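You operate a simulated robot arm through the tools that you are given. There is no shell and no other tool.

Carry out the task below with a simulated robot arm. There is one attempt and no reset: what you move stays moved.

TASK
Swap the loose sleeve on the pipe for the size the board names.
Fine: the heater is off and the pipe cold; stand the old sleeve on the ledge, clip the new one on, then open the red lever and switch the heater on. Set down upright: grey sleeve.

It is judged by the outcome, as a careful person would: the job done as asked, and still so three seconds after it is handed in. It fails if anything else is knocked over, pushed out of place, dropped, spilled or broken.

THE ROBOT
A 7-joint arm with a two-finger parallel gripper, fixed in place. Base frame: the origin is on the floor under the middle of its stand, x ahead of it, y to its left, z up. Units: mm, rad, N and s.
It reaches about 1147 mm from its shoulder. Its first joint turns from -2.897 to 2.897 rad. Payload 3.43 kg.
The TCP is the grasp point between the finger pads, 30 mm short of the fingertips. In the tool frame z runs along the fingers and y along their closing line. Largest opening 94 mm; finger width 28, thickness 10; the body of the gripper, 50 by 96 mm, starts 55 mm behind the TCP.
Orientation is told as [roll, pitch, yaw] about the base's x, y, z axes, in that order, counted from this pose: with the fingers straight down and closing along the base's y, the tool's x points along the base's -x, its y along +y and its z along -z.

THE INTERFACE
- The arm moves only by the tool move_arm. Its argument "targets" is a list of rows, each a list of 7 numbers: the turn, a rotation vector about the base's x, y, z in rad, then the shift along the base's x, y, z in mm, then the gripper command, from -1 (shut) to 1 (fully open), values between in proportion. In form: [[rx, ry, rz, dx, dy, dz, hand], ...]. A call has 1 to 20 rows; each row shifts and turns the commanded pose from where the row before left it. Rows are played at 5 a second. More than 50 mm and 0.15 rad between two rows, or a gripper value outside its range, and nothing of the call is played. A pose out of reach is approached as far as the arm can. The call stops where the force on the tool passes 90 N (or 10 N more than at its start, if that is more) or the arm is blocked; 0.2 s more then pass. The fingers move at their own pace (about 45 mm/s each) and stop on an object; they squeeze with about 24 N. The grip force told is the motor's: it shows also when the fingers shut on nothing. Time passes only in rows, and 0.2 s behind the last, so rows that do not move let the fingers close. The reply holds the time, the measured pose of the TCP, the force on the tool along the base axes, the opening and the grip force, in the units named above and with some noise, with the torque about the TCP (base axes, N m) and any sound that the robot's microphone picked up.
- Cameras (640 x 400 px; columns grow to the right, rows downward): "scene" is fixed at [399.4, -500, 1769.6]; the picture's right is [1.00, -0.08, 0.00], its down [-0.04, -0.52, -0.85] and it looks along [0.07, 0.85, -0.52] (base axes); focal length 331 px, centre (320, 200). "wrist" rides on the gripper at [76, 14, -103] in the tool frame; the picture's right is [-0.18, 0.98, 0.00], its down [-0.75, -0.14, -0.64] and it looks along [-0.63, -0.12, 0.77] (tool axes); focal length 243 px, centre (320, 200). There is no depth. A picture from a camera that has moved, and an enlarged one, comes with that camera's place and axes in the base frame and with its lens.
- camera(camera): a new picture of that camera. The clock stands still meanwhile.
- inspect(camera, box): a new picture of the part [left, top, right, bottom] of that camera's present view, enlarged. The clock stands still meanwhile.
- job_done(): hands the job in; it is judged then, once.

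Places have to be worked out from the pictures, the camera data and where the tool is seen. Open the gripper and draw the arm clear of the work before you hand the job in, unless the task says otherwise.

The tools are called after "Request:" as name(argument=value, ...) on one line, values as JSON. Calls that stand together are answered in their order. move_arm: Moves the arm, as the interface text tells. Its arguments: {"type":"object","properties":{"targets":{"type":"array","items":{"type":"array","items":{"type":"number"}}}},"required":["targets"]} The other tools are called the same way: camera (camera) takes a picture; inspect (camera, box) takes an enlarged picture of a part of a camera's view; job_done () hands the job in.

At the start:

```text
time_s: 0.0
tcp_pos: [421.0, 361.6, 1503.7]
tcp_rot: [0.0, 0.0, 0.003]
ft_force: [-0.3, -0.5, 0.0]
moment: [0.0, -0.02, 0.0]
opening: 94.0
finger_force: 0.0
```

scene: 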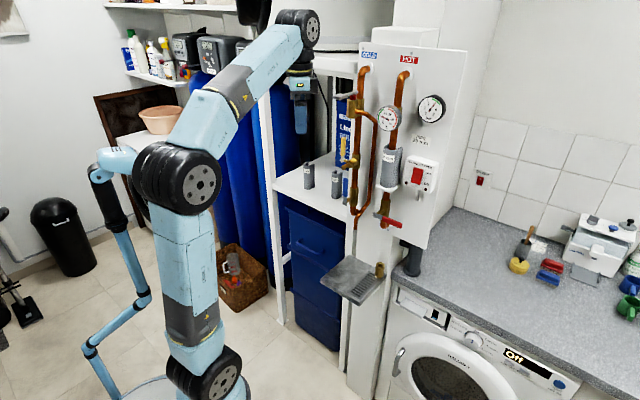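
wrist: 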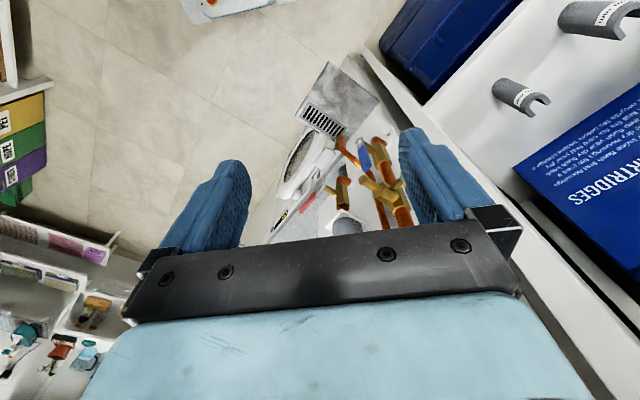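

I'll start by looking closely at the board and the pipework in the scene picture.

Request:
inspect(camera="scene", box=[340, 30, 480, 118])

Request:
inspect(camera="scene", box=[330, 110, 470, 198])

Request:
inspect(camera="scene", box=[270, 140, 370, 203])

Request:
inspect(camera="scene", box=[310, 190, 450, 310])

```text
4.55 times, centred on (410, 74) of scene
camera zoom: at [399.4, -500.0, 1769.6], right [1.0, -0.08, 0.0], down [-0.04, -0.52, -0.85], along [0.07, 0.85, -0.52], focal length 1506 px, centre (-89, 773)
```

zoom: 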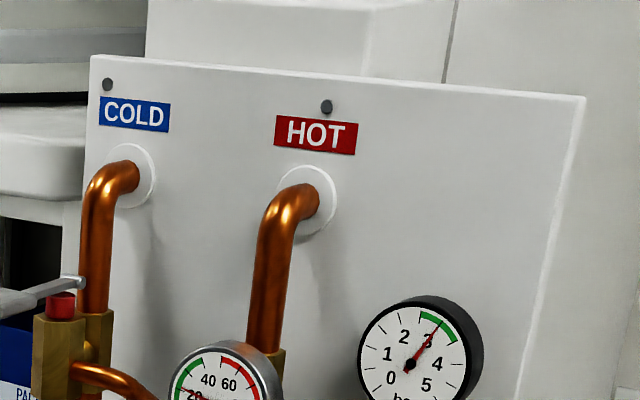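

```text
4.55 times, centred on (400, 154) of scene
camera zoom: at [399.4, -500.0, 1769.6], right [1.0, -0.08, 0.0], down [-0.04, -0.52, -0.85], along [0.07, 0.85, -0.52], focal length 1506 px, centre (-44, 409)
```

zoom: 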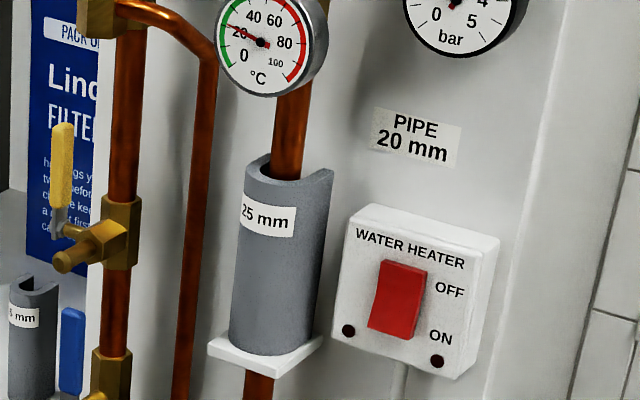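

```text
6.35 times, centred on (320, 172) of scene
camera zoom: at [399.4, -500.0, 1769.6], right [1.0, -0.08, 0.0], down [-0.04, -0.52, -0.85], along [0.07, 0.85, -0.52], focal length 2104 px, centre (320, 381)
```

zoom: 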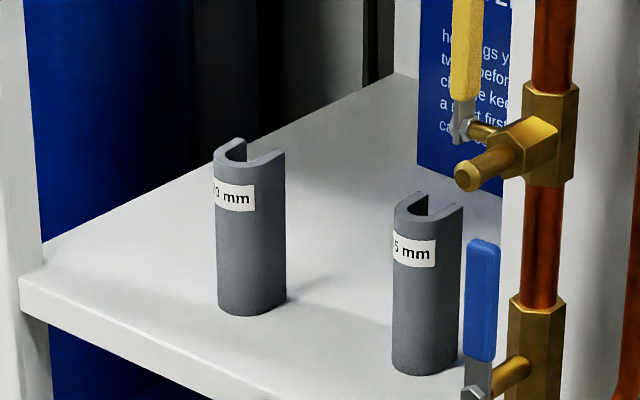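

```text
3.33 times, centred on (380, 250) of scene
camera zoom: at [399.4, -500.0, 1769.6], right [1.0, -0.08, 0.0], down [-0.04, -0.52, -0.85], along [0.07, 0.85, -0.52], focal length 1105 px, centre (120, 33)
```

zoom: 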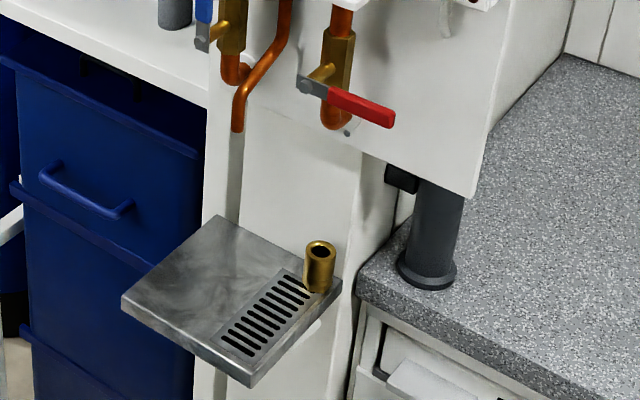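

The board names 20 mm pipe; the loose sleeve is 25 mm, and spare sleeves "?0 mm" and "?5 mm" stand on the white shelf. From both pictures I place the spares near [460,838,1020] and [575,746,1020] and the pipe sleeve near [678,352,1350], with the board facing the robot at about 45°. I back off a little and yaw the tool so the wrist camera will end up above the fingers when I tip it level.

Request:
move_arm(targets=[[0, 0, -0.147, 0, -12, 0, 1], [0, 0, -0.147, 0, -12, 0, 1], [0, 0, -0.147, 0, -12, 0, 1], [0, 0, -0.147, 0, -12, 0, 1], [0, 0, -0.147, 0, -12, 0, 1], [0, 0, -0.147, 0, -12, 0, 1], [0, 0, -0.147, 0, -12, 0, 1], [0, 0, -0.147, 0, -12, 0, 1]])

```text
time_s: 1.8
tcp_pos: [420.6, 266.4, 1503.1]
tcp_rot: [0.002, 0.0, -1.179]
ft_force: [0.3, 0.1, -0.1]
moment: [-0.05, 0.02, 0.01]
opening: 94.0
finger_force: 0.1
```

The yaw follows without trouble, so I continue to -135° total while watching the pose for a joint limit.

Request:
move_arm(targets=[[0, 0, -0.147, 0, -12, 0, 1], [0, 0, -0.147, 0, -12, 0, 1], [0, 0, -0.147, 0, -12, 0, 1], [0, 0, -0.147, 0, -12, 0, 1], [0, 0, -0.147, 0, -12, 0, 1], [0, 0, -0.147, 0, -12, 0, 1], [0, 0, -0.147, 0, -12, 0, 1], [0, 0, -0.147, 0, -12, 0, 1]])

Request:
camera(camera="wrist")

Request:
camera(camera="scene")

```text
time_s: 3.6
tcp_pos: [421.3, 167.5, 1502.6]
tcp_rot: [0.001, 0.0, -2.355]
ft_force: [0.3, -0.3, 0.1]
moment: [0.0, 0.0, -0.02]
opening: 93.9
finger_force: 0.1
```

```text
taken
camera wrist: at [484.6, 212.5, 1605.7], right [0.57, -0.82, 0.0], down [-0.63, -0.43, 0.64], along [-0.53, -0.36, -0.77], focal length 243 px, centre (320, 200)
```

wrist: 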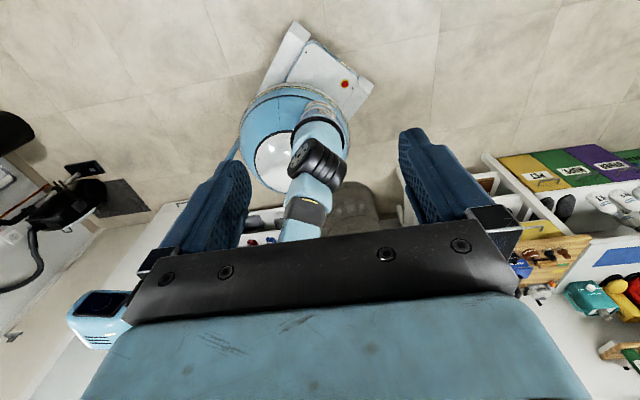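

```text
taken
```

scene: 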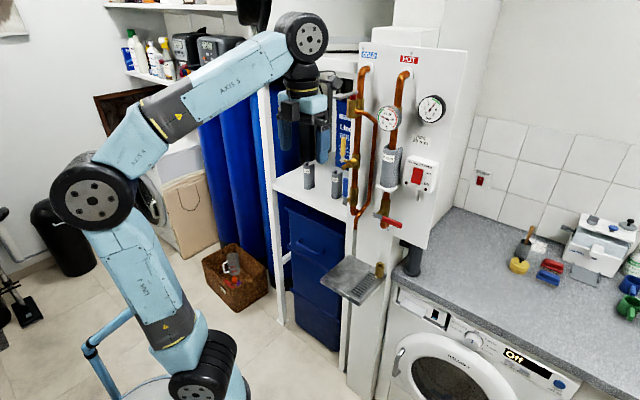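

That configuration works. Now I tip the tool level so it faces the board squarely, lowering about 100 mm.

Request:
move_arm(targets=[[0.101, -0.101, 0, 2, -2, -9, 1], [0.101, -0.101, 0, 2, -2, -9, 1], [0.101, -0.101, 0, 2, -2, -9, 1], [0.101, -0.101, 0, 2, -2, -9, 1], [0.101, -0.101, 0, 2, -2, -9, 1], [0.101, -0.101, 0, 2, -2, -9, 1], [0.101, -0.101, 0, 2, -2, -9, 1], [0.101, -0.101, 0, 2, -2, -9, 1], [0.101, -0.101, 0, 2, -2, -9, 1], [0.101, -0.101, 0, 2, -2, -9, 1], [0.101, -0.101, 0, 2, -2, -9, 1]])

Request:
camera(camera="wrist")

Request:
camera(camera="scene")

```text
time_s: 6.0
tcp_pos: [442.7, 147.2, 1405.4]
tcp_rot: [1.932, 1.565, -0.425]
ft_force: [-0.6, 0.8, 0.6]
moment: [0.02, -0.01, 0.01]
opening: 94.1
finger_force: 0.1
```

```text
taken
camera wrist: at [379.8, 65.0, 1480.3], right [0.69, -0.7, -0.18], down [-0.55, -0.35, -0.76], along [0.46, 0.62, -0.63], focal length 243 px, centre (320, 200)
```

wrist: 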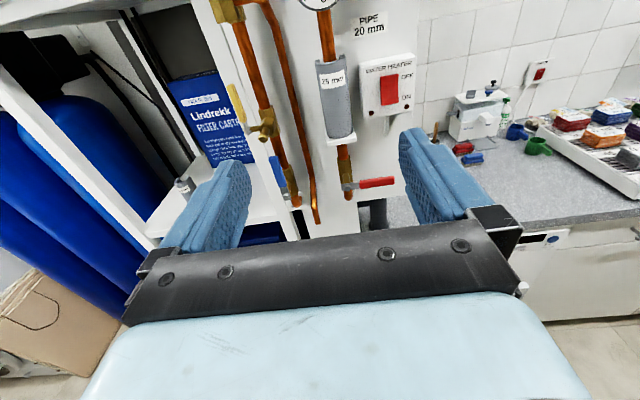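

```text
taken
```

scene: 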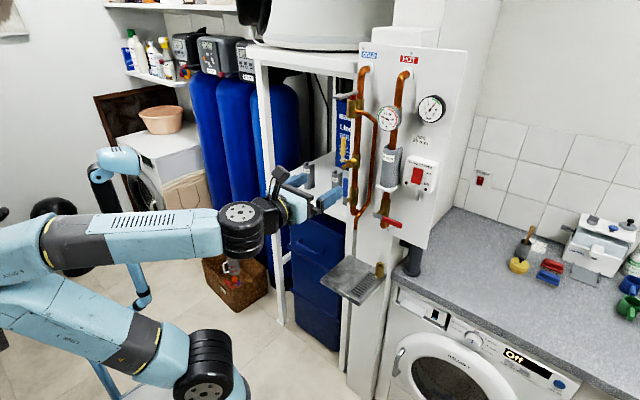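

The view is good: I can see board, sleeve, switch and red lever. I enlarge them for details and for triangulation with the scene view.

Request:
inspect(camera="wrist", box=[290, 0, 430, 88])

Request:
inspect(camera="wrist", box=[280, 120, 420, 208])

Request:
inspect(camera="wrist", box=[170, 90, 310, 178])

Request:
inspect(camera="scene", box=[365, 135, 445, 235])

```text
4.55 times, centred on (360, 44) of wrist
camera zoom: at [379.8, 65.0, 1480.3], right [0.69, -0.7, -0.18], down [-0.55, -0.35, -0.76], along [0.46, 0.62, -0.63], focal length 1103 px, centre (138, 909)
```

zoom: 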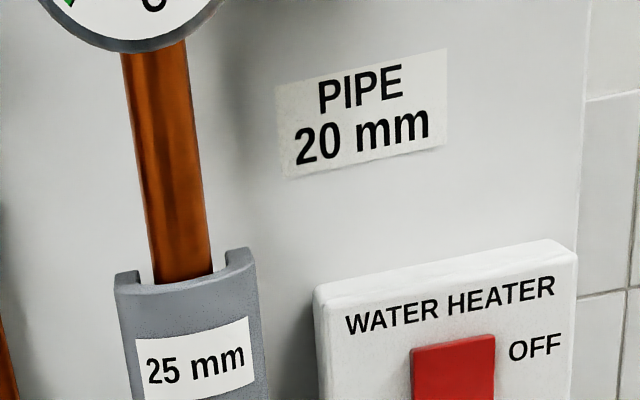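

```text
4.55 times, centred on (350, 164) of wrist
camera zoom: at [379.8, 65.0, 1480.3], right [0.69, -0.7, -0.18], down [-0.55, -0.35, -0.76], along [0.46, 0.62, -0.63], focal length 1103 px, centre (184, 364)
```

zoom: 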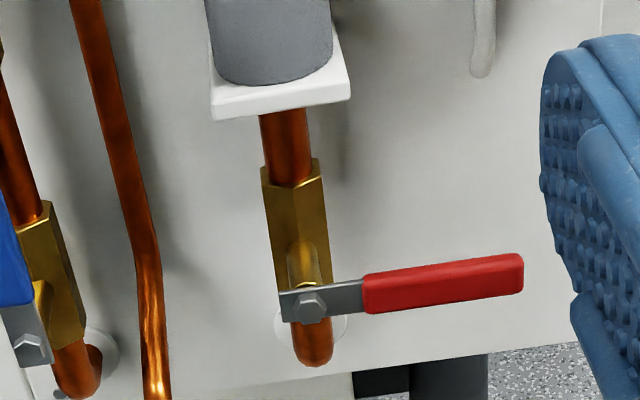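

```text
4.55 times, centred on (240, 134) of wrist
camera zoom: at [379.8, 65.0, 1480.3], right [0.69, -0.7, -0.18], down [-0.55, -0.35, -0.76], along [0.46, 0.62, -0.63], focal length 1103 px, centre (684, 500)
```

zoom: 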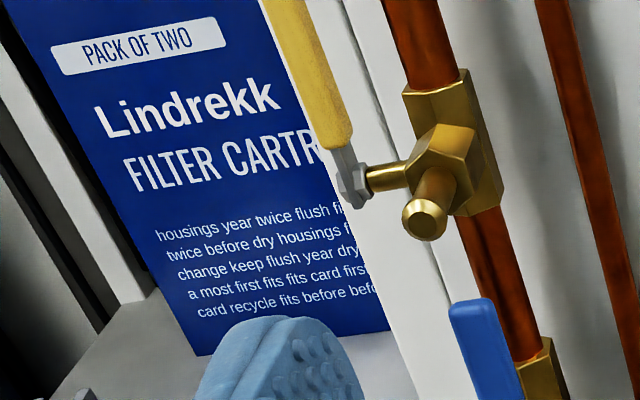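

```text
4.00 times, centred on (405, 185) of scene
camera zoom: at [399.4, -500.0, 1769.6], right [1.0, -0.08, 0.0], down [-0.04, -0.52, -0.85], along [0.07, 0.85, -0.52], focal length 1326 px, centre (-20, 260)
```

zoom: 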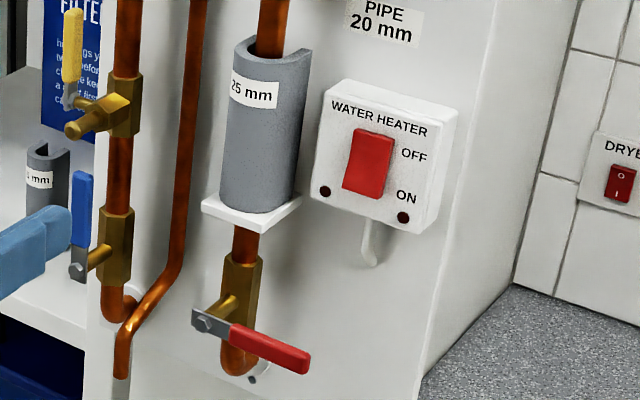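

Triangulating: pipe axis ≈ (676, 357), board face at x+y≈1077, sleeve z≈1288–1406 with its slot facing the board; the red lever bolt is ≈[640,321,1201] and the rocker ≈[736,293,1348]. The switch box is close to the sleeve's right side, so I narrow the fingers to about 58 mm and move to a pre-grasp pose for a closer look.

Request:
move_arm(targets=[[0, 0, 0, 19.4, 16.5, -7.25, 0.234], [0, 0, 0, 19.4, 16.5, -7.25, 0.234], [0, 0, 0, 19.4, 16.5, -7.25, 0.234], [0, 0, 0, 19.4, 16.5, -7.25, 0.234], [0, 0, 0, 19.4, 16.5, -7.25, 0.234], [0, 0, 0, 19.4, 16.5, -7.25, 0.234], [0, 0, 0, 19.4, 16.5, -7.25, 0.234], [0, 0, 0, 19.4, 16.5, -7.25, 0.234]])

Request:
camera(camera="wrist")

Request:
inspect(camera="scene", box=[320, 110, 460, 198])

```text
time_s: 7.8
tcp_pos: [597.6, 279.6, 1346.9]
tcp_rot: [1.868, 1.566, -0.489]
ft_force: [0.0, -0.2, -0.8]
moment: [-0.01, 0.02, 0.01]
opening: 58.3
finger_force: 0.0
```

```text
taken
camera wrist: at [534.5, 197.1, 1423.0], right [0.7, -0.7, -0.18], down [-0.55, -0.36, -0.76], along [0.46, 0.62, -0.63], focal length 243 px, centre (320, 200)
```

wrist: 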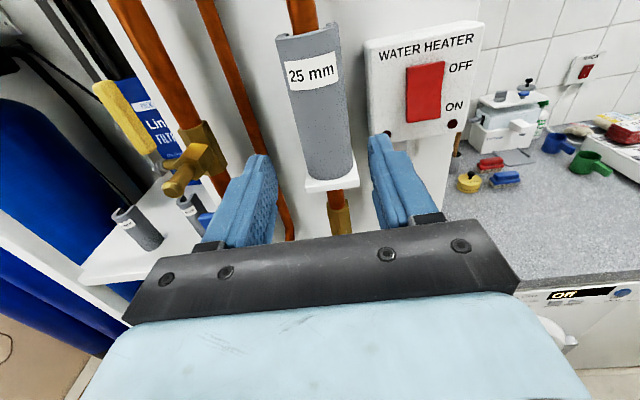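

```text
4.55 times, centred on (390, 154) of scene
camera zoom: at [399.4, -500.0, 1769.6], right [1.0, -0.08, 0.0], down [-0.04, -0.52, -0.85], along [0.07, 0.85, -0.52], focal length 1506 px, centre (2, 409)
```

zoom: 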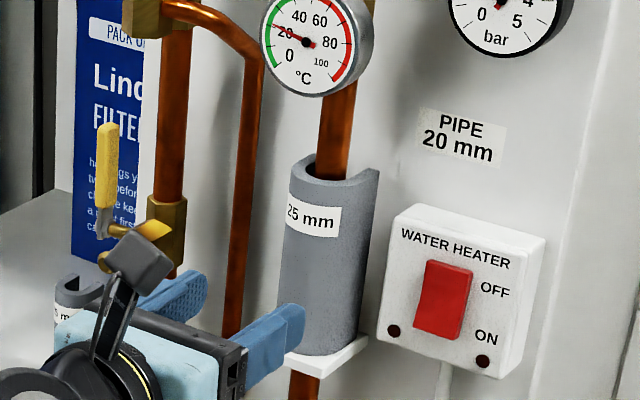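

I check the sleeve's lateral position relative to the fingers and the switch box with enlarged wrist views.

Request:
inspect(camera="wrist", box=[240, 20, 400, 120])

Request:
inspect(camera="wrist", box=[240, 110, 440, 235])

```text
4.00 times, centred on (320, 70) of wrist
camera zoom: at [534.5, 197.1, 1423.0], right [0.7, -0.7, -0.18], down [-0.55, -0.36, -0.76], along [0.46, 0.62, -0.63], focal length 970 px, centre (320, 720)
```

zoom: 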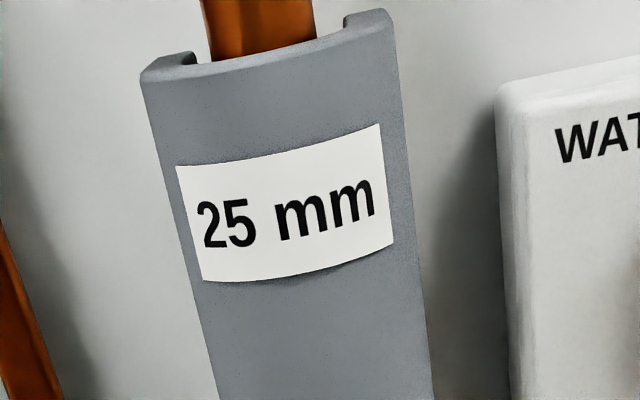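

```text
3.20 times, centred on (340, 172) of wrist
camera zoom: at [534.5, 197.1, 1423.0], right [0.7, -0.7, -0.18], down [-0.55, -0.36, -0.76], along [0.46, 0.62, -0.63], focal length 776 px, centre (256, 288)
```

zoom: 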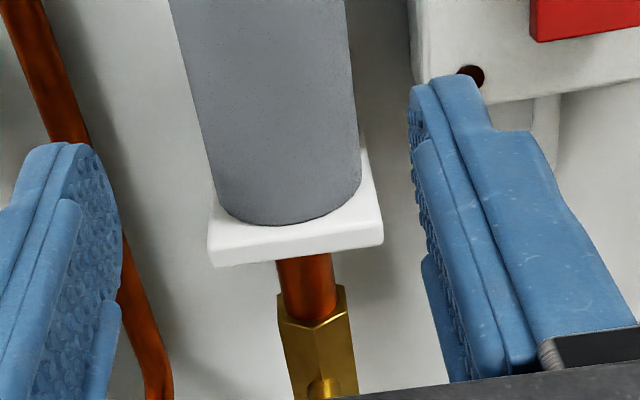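

The sleeve's lateral centre agrees with the tool to within a millimetre, and the finger tips pass between the thin pipe and the switch box with about 5 mm to spare. I slide straight in until the tips are about 13 mm short of the board.

Request:
move_arm(targets=[[0, 0, 0, 6.84, 6.84, 0, 0.234], [0, 0, 0, 6.84, 6.84, 0, 0.234], [0, 0, 0, 6.84, 6.84, 0, 0.234], [0, 0, 0, 6.84, 6.84, 0, 0.234], [0, 0, 0, 6.84, 6.84, 0, 0.234], [0, 0, 0, 6.84, 6.84, 0, 0.234], [0, 0, 0, 6.84, 6.84, 0, 0.234], [0, 0, 0, 6.84, 6.84, 0, 0.234], [0, 0, 0, 6.84, 6.84, 0, 0.234], [0, 0, 0, 6.84, 6.84, 0, 0.234]])

Request:
camera(camera="wrist")

Request:
inspect(camera="scene", box=[330, 110, 470, 198])

```text
time_s: 10.0
tcp_pos: [666.8, 347.6, 1346.7]
tcp_rot: [1.872, 1.565, -0.483]
ft_force: [-0.4, 0.0, 0.0]
moment: [-0.01, 0.03, 0.03]
opening: 58.0
finger_force: 0.0
```

```text
taken
camera wrist: at [602.6, 265.0, 1422.9], right [0.7, -0.7, -0.18], down [-0.55, -0.36, -0.76], along [0.46, 0.62, -0.63], focal length 243 px, centre (320, 200)
```

wrist: 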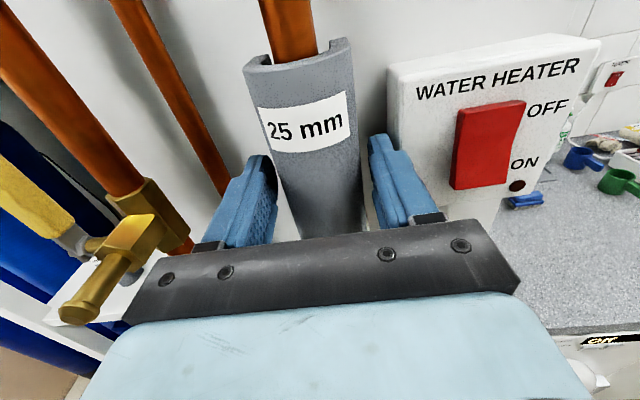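

```text
4.55 times, centred on (400, 154) of scene
camera zoom: at [399.4, -500.0, 1769.6], right [1.0, -0.08, 0.0], down [-0.04, -0.52, -0.85], along [0.07, 0.85, -0.52], focal length 1506 px, centre (-44, 409)
```

zoom: 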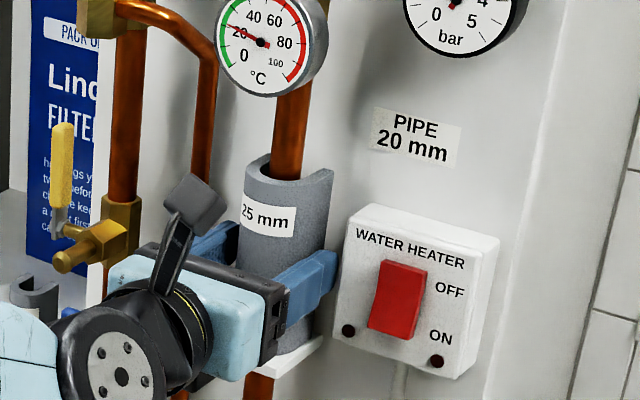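

The fingers straddle the sleeve with no contact force. I close on it.

Request:
move_arm(targets=[[0, 0, 0, 0, 0, 0, -0.2], [0, 0, 0, 0, 0, 0, -0.6], [0, 0, 0, 0, 0, 0, -1], [0, 0, 0, 0, 0, 0, -1], [0, 0, 0, 0, 0, 0, -1]])

```text
time_s: 11.2
tcp_pos: [666.5, 347.3, 1346.1]
tcp_rot: [1.791, 1.565, -0.564]
ft_force: [-0.7, 0.0, -0.4]
moment: [0.03, 0.03, 0.01]
opening: 48.3
finger_force: 23.6
```

It gripped at 48 mm wide with little side force. I lift 3 mm and start drawing it straight off the pipe.

Request:
move_arm(targets=[[0, 0, 0, 0, 0, 2, -1], [0, 0, 0, 0, 0, 2, -1], [0, 0, 0, -3, -3, 0, -1], [0, 0, 0, -3, -3, 0, -1], [0, 0, 0, -3, -3, 0, -1]])

Request:
camera(camera="wrist")

```text
time_s: 12.4
tcp_pos: [657.2, 337.9, 1350.7]
tcp_rot: [1.731, 1.565, -0.626]
ft_force: [-0.4, -0.6, -0.2]
moment: [0.01, 0.02, -0.02]
opening: 47.7
finger_force: 24.3
```

```text
taken
camera wrist: at [593.9, 256.1, 1426.6], right [0.7, -0.7, -0.18], down [-0.55, -0.36, -0.75], along [0.46, 0.62, -0.63], focal length 243 px, centre (320, 200)
```

wrist: 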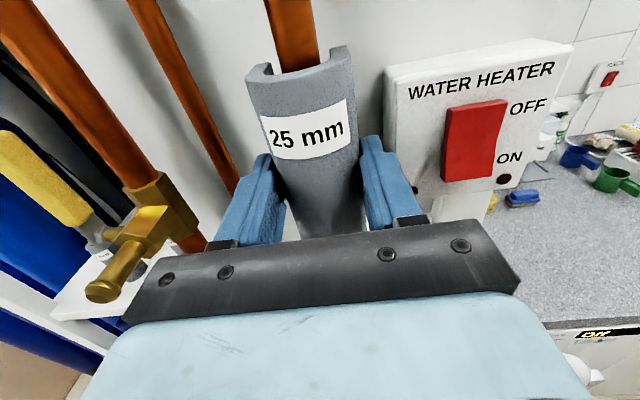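

The sleeve comes freely with the hand and without force. I continue drawing it out by about 140 mm.

Request:
move_arm(targets=[[0, 0, 0, -5, -5, 0, -1], [0, 0, 0, -5, -5, 0, -1], [0, 0, 0, -7, -7, 0, -1], [0, 0, 0, -9, -9, 0, -1], [0, 0, 0, -12, -12, 0, -1], [0, 0, 0, -15, -15, 0, -1], [0, 0, 0, -15, -15, 0, -1], [0, 0, 0, -15, -15, 0, -1], [0, 0, 0, -15, -15, 0, -1], [0, 0, 0, -15, -15, 0, -1], [0, 0, 0, -15, -15, 0, -1]])

Request:
camera(camera="wrist")

Request:
camera(camera="scene")

```text
time_s: 14.8
tcp_pos: [530.5, 211.0, 1351.1]
tcp_rot: [1.709, 1.565, -0.648]
ft_force: [0.4, -0.1, -0.6]
moment: [-0.01, -0.03, 0.04]
opening: 48.0
finger_force: 24.1
```

```text
taken
camera wrist: at [466.4, 128.3, 1427.1], right [0.7, -0.7, -0.18], down [-0.55, -0.36, -0.75], along [0.46, 0.62, -0.63], focal length 243 px, centre (320, 200)
```

wrist: 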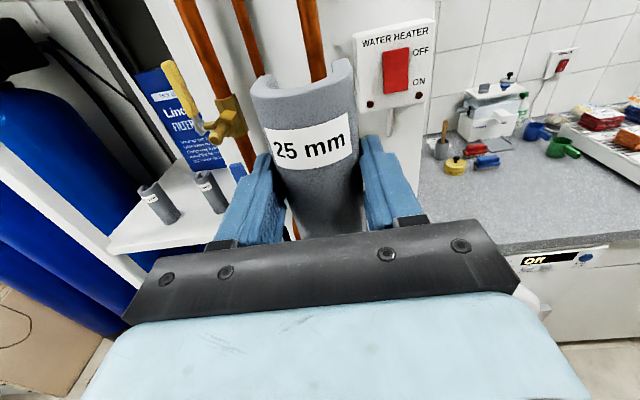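

```text
taken
```

scene: 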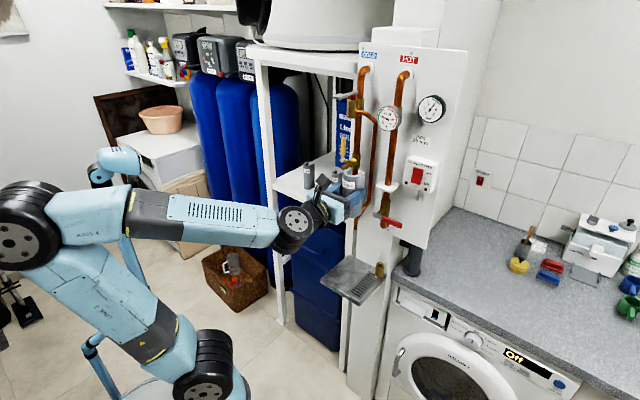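

The old sleeve is free of the pipe. I look at the two spares' labels on the shelf and at the steel ledge under the board.

Request:
inspect(camera="wrist", box=[120, 160, 240, 235])

Request:
inspect(camera="scene", box=[310, 240, 410, 310])

Request:
inspect(camera="scene", box=[320, 160, 420, 240])

```text
5.33 times, centred on (180, 198) of wrist
camera zoom: at [466.4, 128.3, 1427.1], right [0.7, -0.7, -0.18], down [-0.55, -0.36, -0.75], along [0.46, 0.62, -0.63], focal length 1294 px, centre (1067, 213)
```

zoom: 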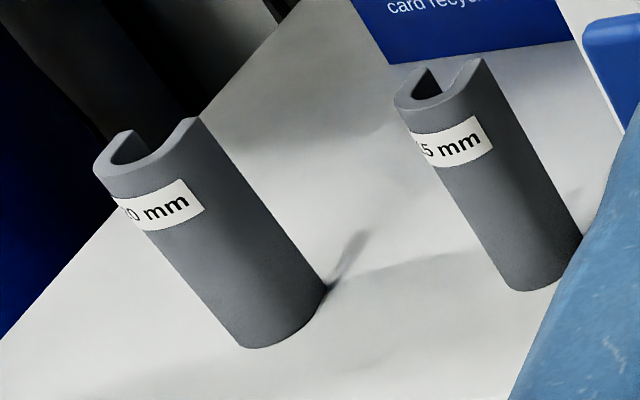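

```text
5.71 times, centred on (360, 275) of scene
camera zoom: at [399.4, -500.0, 1769.6], right [1.0, -0.08, 0.0], down [-0.04, -0.52, -0.85], along [0.07, 0.85, -0.52], focal length 1894 px, centre (91, -229)
```

zoom: 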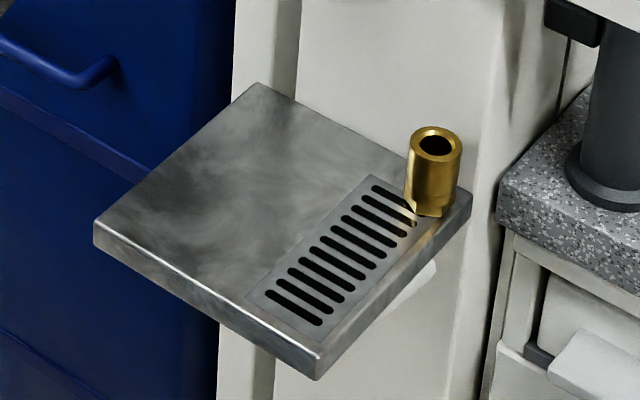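

```text
5.00 times, centred on (370, 200) of scene
camera zoom: at [399.4, -500.0, 1769.6], right [1.0, -0.08, 0.0], down [-0.04, -0.52, -0.85], along [0.07, 0.85, -0.52], focal length 1657 px, centre (70, 200)
```

zoom: 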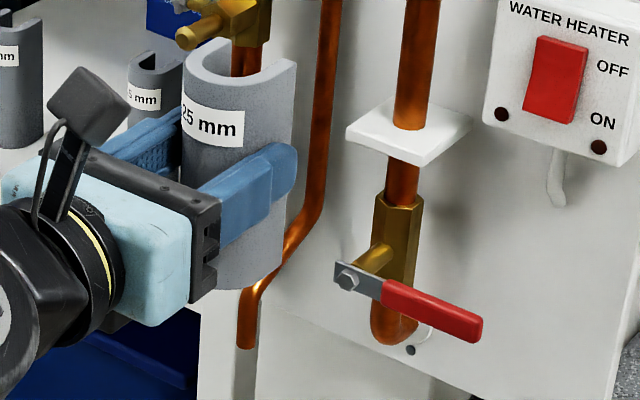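

The steel ledge's smooth left half (about p 600–775 mm outward, surface z≈900) is free, with the brass piece in its back right corner. Keeping the sleeve upright, I shift it left and lower it in front of the ledge first.

Request:
move_arm(targets=[[0, 0, 0, -7.1, 7.1, -25, -1], [0, 0, 0, -7.1, 7.1, -25, -1], [0, 0, 0, -7.1, 7.1, -25, -1], [0, 0, 0, -7.1, 7.1, -25, -1], [0, 0, 0, -7.1, 7.1, -25, -1], [0, 0, 0, -7.1, 7.1, -25, -1], [0, 0, 0, -7.1, 7.1, -25, -1], [0, 0, 0, -7.1, 7.1, -25, -1], [0, 0, 0, -7.1, 7.1, -25, -1], [0, 0, 0, -7.1, 7.1, -25, -1]])

Request:
camera(camera="wrist")

Request:
camera(camera="scene")

```text
time_s: 17.0
tcp_pos: [540.6, 333.6, 1190.4]
tcp_rot: [2.085, 1.571, -0.269]
ft_force: [4.6, -4.9, -0.3]
moment: [0.01, -0.01, 0.52]
opening: 47.8
finger_force: 23.7
out of reach, approached as far as the arm can: row 4, 5, 6, 7, 8, 9, 10
```

```text
taken
camera wrist: at [477.6, 250.7, 1265.3], right [0.7, -0.69, -0.18], down [-0.55, -0.36, -0.75], along [0.46, 0.63, -0.63], focal length 243 px, centre (320, 200)
```

wrist: 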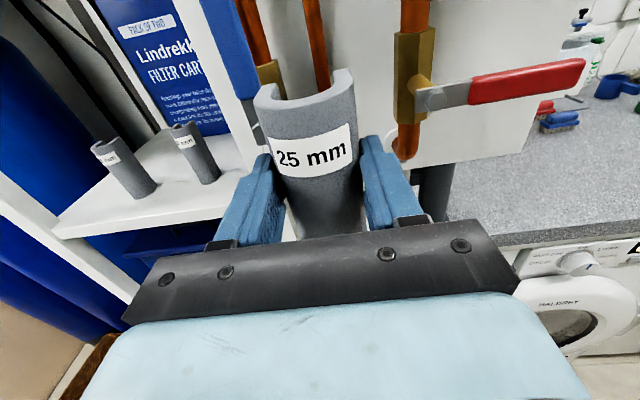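

```text
taken
```

scene: 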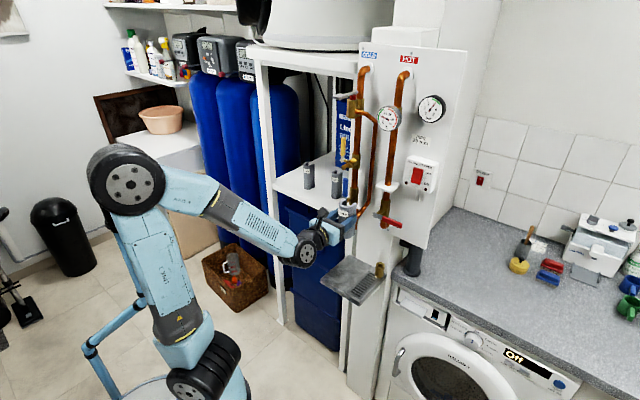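

The arm cannot fold that close at this height, and it has drifted forward to [541,334,1190] with about 7 N of side force. I look closely for a contact before moving anything.

Request:
inspect(camera="scene", box=[310, 170, 410, 240])

Request:
inspect(camera="wrist", box=[190, 20, 430, 170])

```text
5.71 times, centred on (360, 205) of scene
camera zoom: at [399.4, -500.0, 1769.6], right [1.0, -0.08, 0.0], down [-0.04, -0.52, -0.85], along [0.07, 0.85, -0.52], focal length 1894 px, centre (91, 171)
```

zoom: 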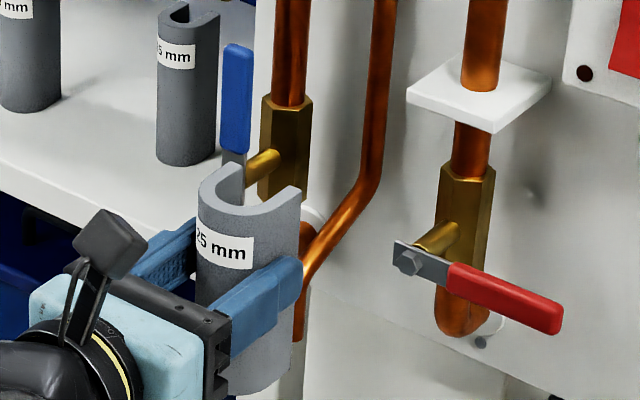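

```text
2.67 times, centred on (310, 95) of wrist
camera zoom: at [477.6, 250.7, 1265.3], right [0.7, -0.69, -0.18], down [-0.55, -0.36, -0.75], along [0.46, 0.63, -0.63], focal length 647 px, centre (347, 480)
```

zoom: 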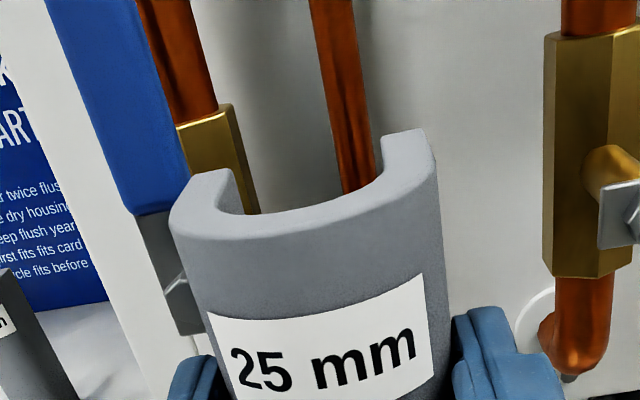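

The sleeve's left side seems to be lightly against the blue lever's stem, which still stands vertical. I back away the way I came, one small step first to learn how the command responds.

Request:
move_arm(targets=[[0, 0, 0, 7.1, -7.1, 25, -1]])

```text
time_s: 17.4
tcp_pos: [546.9, 324.2, 1216.3]
tcp_rot: [1.877, 1.566, -0.48]
ft_force: [0.5, 0.1, -0.4]
moment: [0.04, 0.03, -0.03]
opening: 48.0
finger_force: 23.9
```

That freed it (force back to zero); the command simply clamps to the reachable pose. With a level hand the ledge is too low to reach, so I'll take the sleeve back to its bracket, release it, and regrasp it with the hand pitched down about 28°. First back up and out.

Request:
move_arm(targets=[[0, 0, 0, -2.5, -14.5, 17.3, -1], [0, 0, 0, -2.5, -14.5, 17.3, -1], [0, 0, 0, -2.5, -14.5, 17.3, -1], [0, 0, 0, -2.5, -14.5, 17.3, -1], [0, 0, 0, -2.5, -14.5, 17.3, -1], [0, 0, 0, -2.5, -14.5, 17.3, -1], [0, 0, 0, -2.5, -14.5, 17.3, -1], [0, 0, 0, -2.5, -14.5, 17.3, -1]])

Request:
inspect(camera="scene", box=[310, 130, 450, 240])

Request:
camera(camera="wrist")

```text
time_s: 19.2
tcp_pos: [526.4, 208.1, 1354.4]
tcp_rot: [1.676, 1.566, -0.679]
ft_force: [-0.8, 1.1, 0.0]
moment: [0.01, 0.0, 0.0]
opening: 47.9
finger_force: 24.0
```

```text
3.64 times, centred on (380, 185) of scene
camera zoom: at [399.4, -500.0, 1769.6], right [1.0, -0.08, 0.0], down [-0.04, -0.52, -0.85], along [0.07, 0.85, -0.52], focal length 1205 px, centre (102, 254)
```

zoom: 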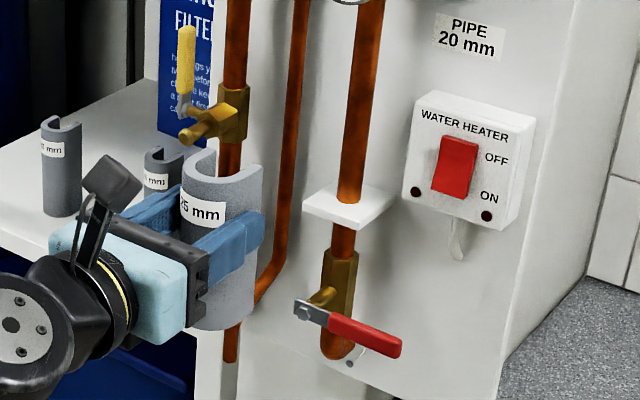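

```text
taken
camera wrist: at [464.1, 126.6, 1429.8], right [0.7, -0.7, -0.18], down [-0.55, -0.36, -0.75], along [0.46, 0.62, -0.63], focal length 243 px, centre (320, 200)
```

wrist: 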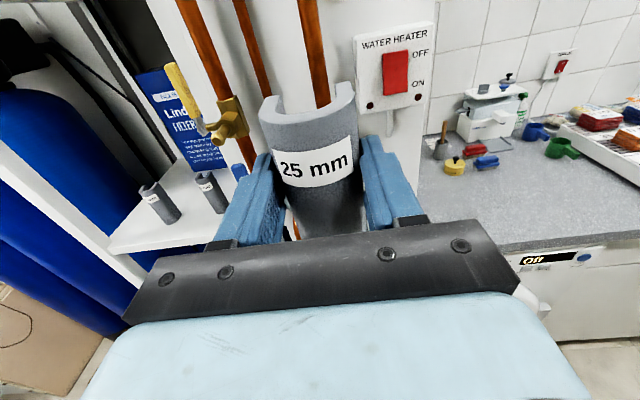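

The sleeve seems to have shifted some millimetres in the grip during that contact. I enlarge it to measure how it now sits before returning it to the bracket.

Request:
inspect(camera="wrist", box=[230, 60, 400, 240])

Request:
inspect(camera="scene", box=[325, 160, 389, 230])

```text
2.22 times, centred on (315, 150) of wrist
camera zoom: at [464.1, 126.6, 1429.8], right [0.7, -0.7, -0.18], down [-0.55, -0.36, -0.75], along [0.46, 0.62, -0.63], focal length 539 px, centre (331, 311)
```

zoom: 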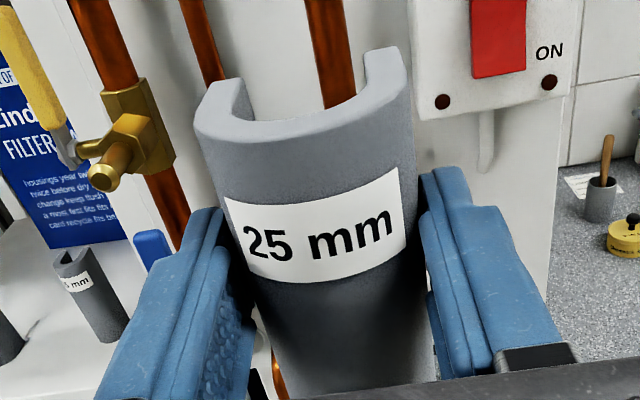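

```text
5.71 times, centred on (357, 195) of scene
camera zoom: at [399.4, -500.0, 1769.6], right [1.0, -0.08, 0.0], down [-0.04, -0.52, -0.85], along [0.07, 0.85, -0.52], focal length 1894 px, centre (109, 229)
```

zoom: 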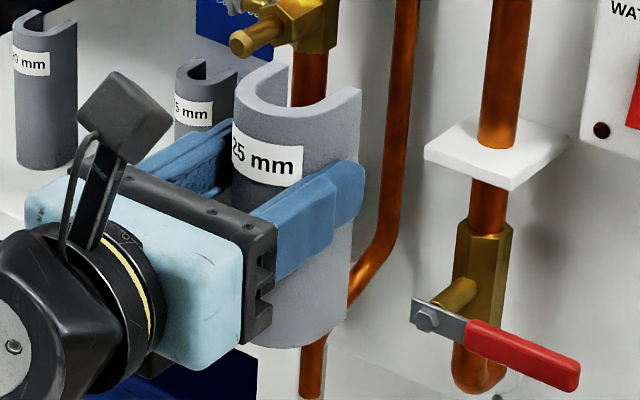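

The sleeve is still upright and in line but has crept down roughly 15 mm in the pads. I raise 30 mm to clear the bracket plate and carry it back around the pipe.

Request:
move_arm(targets=[[0, 0, 0, 17.5, 17.4, 7.5, -1], [0, 0, 0, 17.5, 17.4, 7.5, -1], [0, 0, 0, 17.5, 17.4, 7.5, -1], [0, 0, 0, 17.5, 17.4, 7.5, -1], [0, 0, 0, 17.5, 17.4, 0, -1]])

Request:
inspect(camera="scene", box=[340, 110, 440, 210])

Request:
camera(camera="wrist")

```text
time_s: 20.4
tcp_pos: [614.2, 296.6, 1384.4]
tcp_rot: [1.852, 1.566, -0.5]
ft_force: [-0.6, 0.0, -0.1]
moment: [0.0, 0.02, 0.02]
opening: 47.9
finger_force: 24.2
```

```text
4.00 times, centred on (390, 160) of scene
camera zoom: at [399.4, -500.0, 1769.6], right [1.0, -0.08, 0.0], down [-0.04, -0.52, -0.85], along [0.07, 0.85, -0.52], focal length 1326 px, centre (40, 360)
```

zoom: 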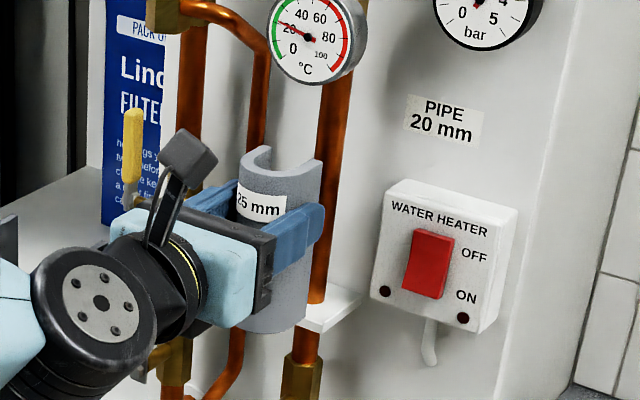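

```text
taken
camera wrist: at [551.3, 214.1, 1460.4], right [0.7, -0.7, -0.18], down [-0.55, -0.36, -0.76], along [0.46, 0.62, -0.63], focal length 243 px, centre (320, 200)
```

wrist: 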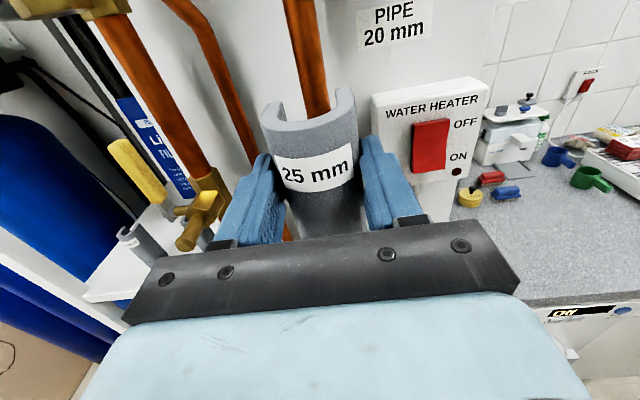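

Its bottom is about 10 mm above the plate and it lines up with the pipe. I slide on around the pipe.

Request:
move_arm(targets=[[0, 0, 0, 13.1, 12.7, 0, -1], [0, 0, 0, 13.1, 12.7, 0, -1], [0, 0, 0, 13.1, 12.7, 0, -1], [0, 0, 0, 13.0, 12.6, 0, -1]])

Request:
inspect(camera="scene", box=[350, 110, 450, 210])

```text
time_s: 21.4
tcp_pos: [666.5, 346.7, 1383.7]
tcp_rot: [1.89, 1.567, -0.464]
ft_force: [-0.7, 0.3, 0.0]
moment: [-0.04, 0.02, -0.03]
opening: 47.7
finger_force: 24.3
```

```text
4.00 times, centred on (400, 160) of scene
camera zoom: at [399.4, -500.0, 1769.6], right [1.0, -0.08, 0.0], down [-0.04, -0.52, -0.85], along [0.07, 0.85, -0.52], focal length 1326 px, centre (0, 360)
```

zoom: 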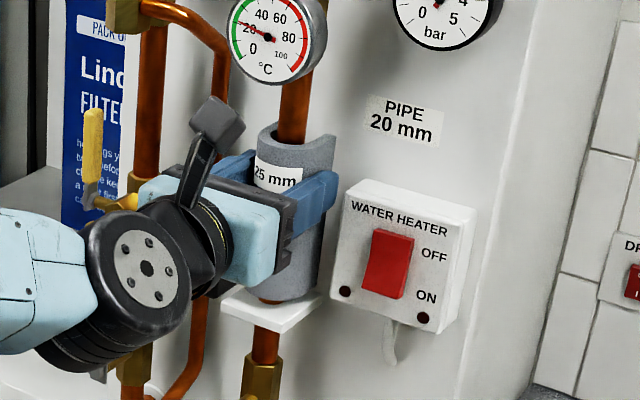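

The sleeve is round the pipe again with a small gap above the plate. I lower in small steps until it touches.

Request:
move_arm(targets=[[0, 0, 0, 0, 0, -2.5, -1], [0, 0, 0, 0, 0, -2.5, -1], [0, 0, 0, 0, 0, -2.5, -1]])

Request:
inspect(camera="scene", box=[370, 135, 420, 205])

```text
time_s: 22.2
tcp_pos: [667.3, 346.2, 1375.9]
tcp_rot: [1.771, 1.566, -0.584]
ft_force: [0.2, 0.1, 0.5]
moment: [-0.04, 0.05, 0.01]
opening: 47.9
finger_force: 24.3
```

```text
5.71 times, centred on (395, 170) of scene
camera zoom: at [399.4, -500.0, 1769.6], right [1.0, -0.08, 0.0], down [-0.04, -0.52, -0.85], along [0.07, 0.85, -0.52], focal length 1894 px, centre (-109, 371)
```

zoom: 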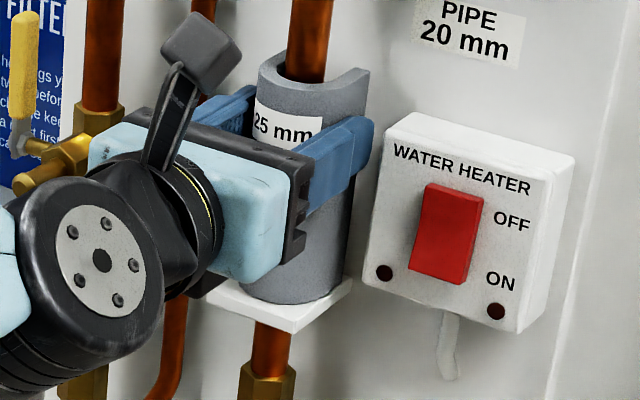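

It is at or nearly at the plate. One more 2 mm step down, then I open the fingers to 58 mm.

Request:
move_arm(targets=[[0, 0, 0, 0, 0, -1.5, -1], [0, 0, 0, 0, 0, -1.5, -1], [0, 0, 0, 0, 0, 0, 0.234], [0, 0, 0, 0, 0, 0, 0.234], [0, 0, 0, 0, 0, 0, 0.234]])

Request:
camera(camera="wrist")

Request:
inspect(camera="scene", box=[370, 135, 420, 205])

```text
time_s: 23.4
tcp_pos: [667.7, 347.1, 1372.2]
tcp_rot: [1.771, 1.567, -0.585]
ft_force: [0.4, -1.0, -0.2]
moment: [0.02, -0.01, -0.01]
opening: 57.9
finger_force: 0.1
```

```text
taken
camera wrist: at [604.3, 264.6, 1449.2], right [0.7, -0.7, -0.18], down [-0.55, -0.36, -0.75], along [0.46, 0.62, -0.63], focal length 243 px, centre (320, 200)
```

wrist: 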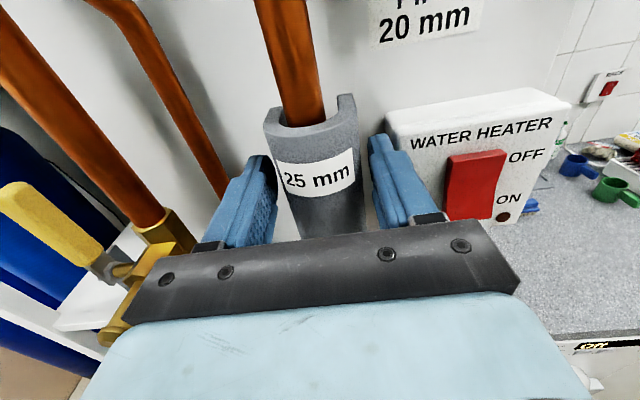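

```text
5.71 times, centred on (395, 170) of scene
camera zoom: at [399.4, -500.0, 1769.6], right [1.0, -0.08, 0.0], down [-0.04, -0.52, -0.85], along [0.07, 0.85, -0.52], focal length 1894 px, centre (-109, 371)
```

zoom: 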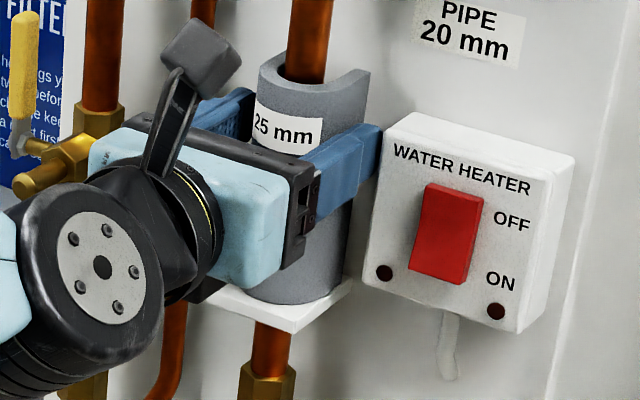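

The old sleeve stands upright on its bracket again, released. I retreat, pitch the hand 28° down, and lower to z≈1335 for a pitched regrasp.

Request:
move_arm(targets=[[0, 0, 0, -10, -10, 0, 0.2], [0, 0, 0, -20, -20, 0, 0.2], [0, 0, 0, -30, -30, 0, 0.2], [-0.0864, 0.0864, 0, -4, -2, -9.3, 0.2], [-0.0864, 0.0864, 0, 0, 0, -9.3, 0.2], [-0.0864, 0.0864, 0, 0, 0, -9.3, 0.2], [-0.0864, 0.0864, 0, 0, 0, -9.3, 0.2]])

Request:
camera(camera="wrist")

Request:
inspect(camera="scene", box=[330, 110, 450, 210])

```text
time_s: 25.0
tcp_pos: [602.3, 284.2, 1334.6]
tcp_rot: [0.008, 1.082, -2.346]
ft_force: [-0.1, 0.0, 0.7]
moment: [0.02, -0.02, 0.0]
opening: 56.1
finger_force: 0.1
```

```text
taken
camera wrist: at [573.8, 236.4, 1450.9], right [0.64, -0.76, -0.16], down [-0.75, -0.55, -0.36], along [0.19, 0.35, -0.92], focal length 243 px, centre (320, 200)
```

wrist: 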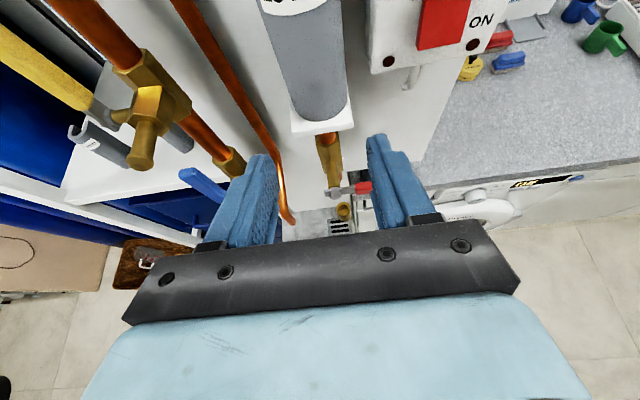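

```text
4.00 times, centred on (390, 160) of scene
camera zoom: at [399.4, -500.0, 1769.6], right [1.0, -0.08, 0.0], down [-0.04, -0.52, -0.85], along [0.07, 0.85, -0.52], focal length 1326 px, centre (40, 360)
```

zoom: 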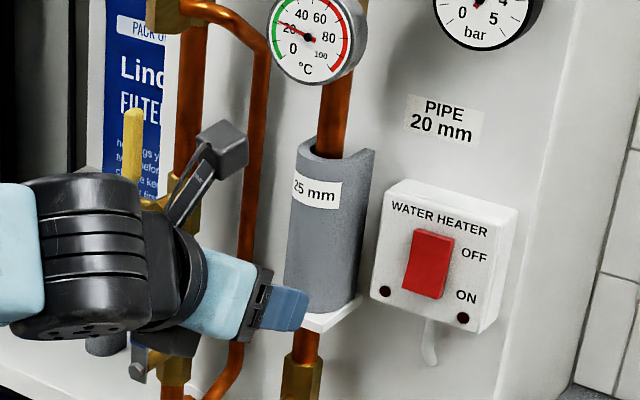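

The hand is pitched properly and the sleeve is aligned. I go straight in to the sleeve's lower half.

Request:
move_arm(targets=[[0, 0, 0, 10.6, 10.4, 0, 0.2], [0, 0, 0, 10.6, 10.4, 0, 0.2], [0, 0, 0, 10.6, 10.4, 0, 0.2], [0, 0, 0, 10.6, 10.4, 0, 0.2], [0, 0, 0, 10.6, 10.4, 0, 0.2], [0, 0, 0, 10.6, 10.4, 0, 0.2]])

Request:
camera(camera="wrist")

Request:
inspect(camera="scene", box=[350, 90, 450, 210])

```text
time_s: 26.4
tcp_pos: [666.7, 347.1, 1336.5]
tcp_rot: [0.006, 1.083, -2.35]
ft_force: [0.3, -0.5, 0.1]
moment: [0.02, -0.03, 0.0]
opening: 56.3
finger_force: 0.1
```

```text
taken
camera wrist: at [637.9, 298.7, 1450.9], right [0.64, -0.76, -0.16], down [-0.75, -0.55, -0.37], along [0.19, 0.35, -0.92], focal length 243 px, centre (320, 200)
```

wrist: 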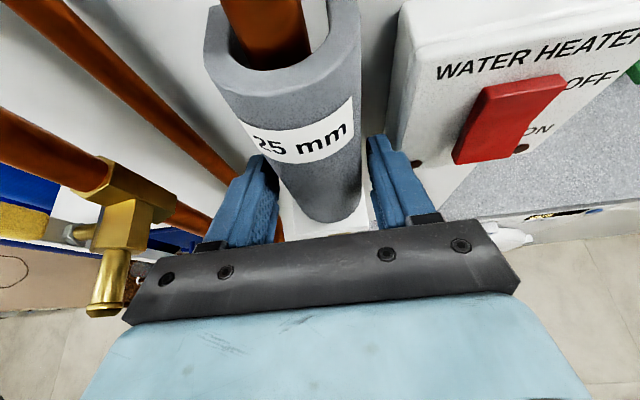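

```text
3.33 times, centred on (400, 150) of scene
camera zoom: at [399.4, -500.0, 1769.6], right [1.0, -0.08, 0.0], down [-0.04, -0.52, -0.85], along [0.07, 0.85, -0.52], focal length 1105 px, centre (53, 367)
```

zoom: 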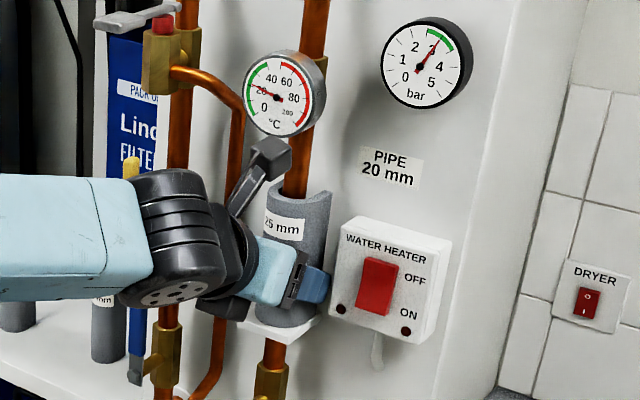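

Fingers are either side of the sleeve's lower part, camera clear below the thermometer. I close and then draw it straight off at once.

Request:
move_arm(targets=[[0, 0, 0, 0, 0, 0, -0.3], [0, 0, 0, 0, 0, 0, -1], [0, 0, 0, 0, 0, 0, -1], [0, 0, 0, 0, 0, 0, -1], [0, 0, 0, -3, -3, 1, -1], [0, 0, 0, -6, -6, 1, -1], [0, 0, 0, -10, -10, 1, -1], [0, 0, 0, -14, -14, 1, -1]])

Request:
camera(camera="wrist")

Request:
inspect(camera="scene", box=[330, 110, 450, 210])

```text
time_s: 28.2
tcp_pos: [632.9, 313.8, 1339.2]
tcp_rot: [0.008, 1.082, -2.346]
ft_force: [0.3, 0.5, 0.9]
moment: [0.17, 0.02, 0.03]
opening: 48.3
finger_force: 24.0
```

```text
taken
camera wrist: at [605.0, 265.7, 1454.8], right [0.64, -0.76, -0.16], down [-0.75, -0.55, -0.37], along [0.19, 0.35, -0.92], focal length 243 px, centre (320, 200)
```

wrist: 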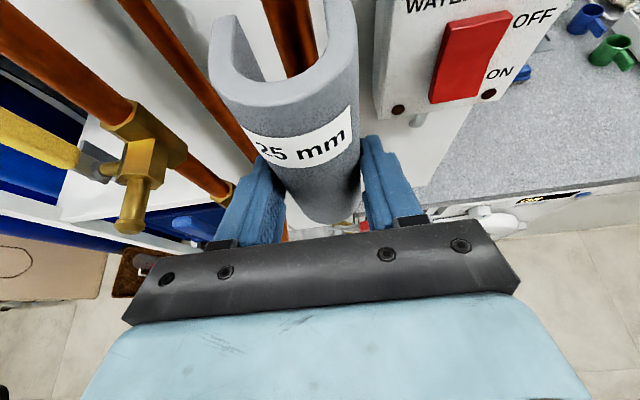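

```text
4.00 times, centred on (390, 160) of scene
camera zoom: at [399.4, -500.0, 1769.6], right [1.0, -0.08, 0.0], down [-0.04, -0.52, -0.85], along [0.07, 0.85, -0.52], focal length 1326 px, centre (40, 360)
```

zoom: 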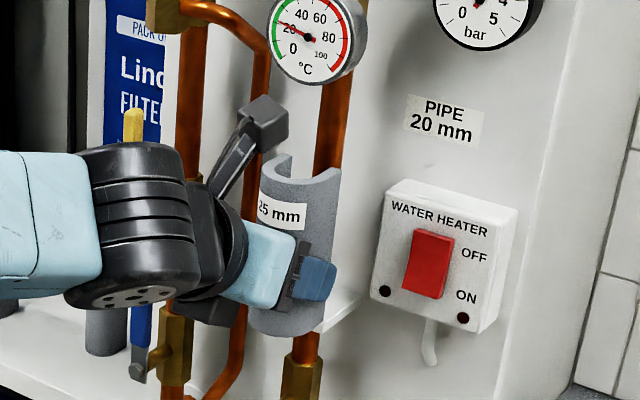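

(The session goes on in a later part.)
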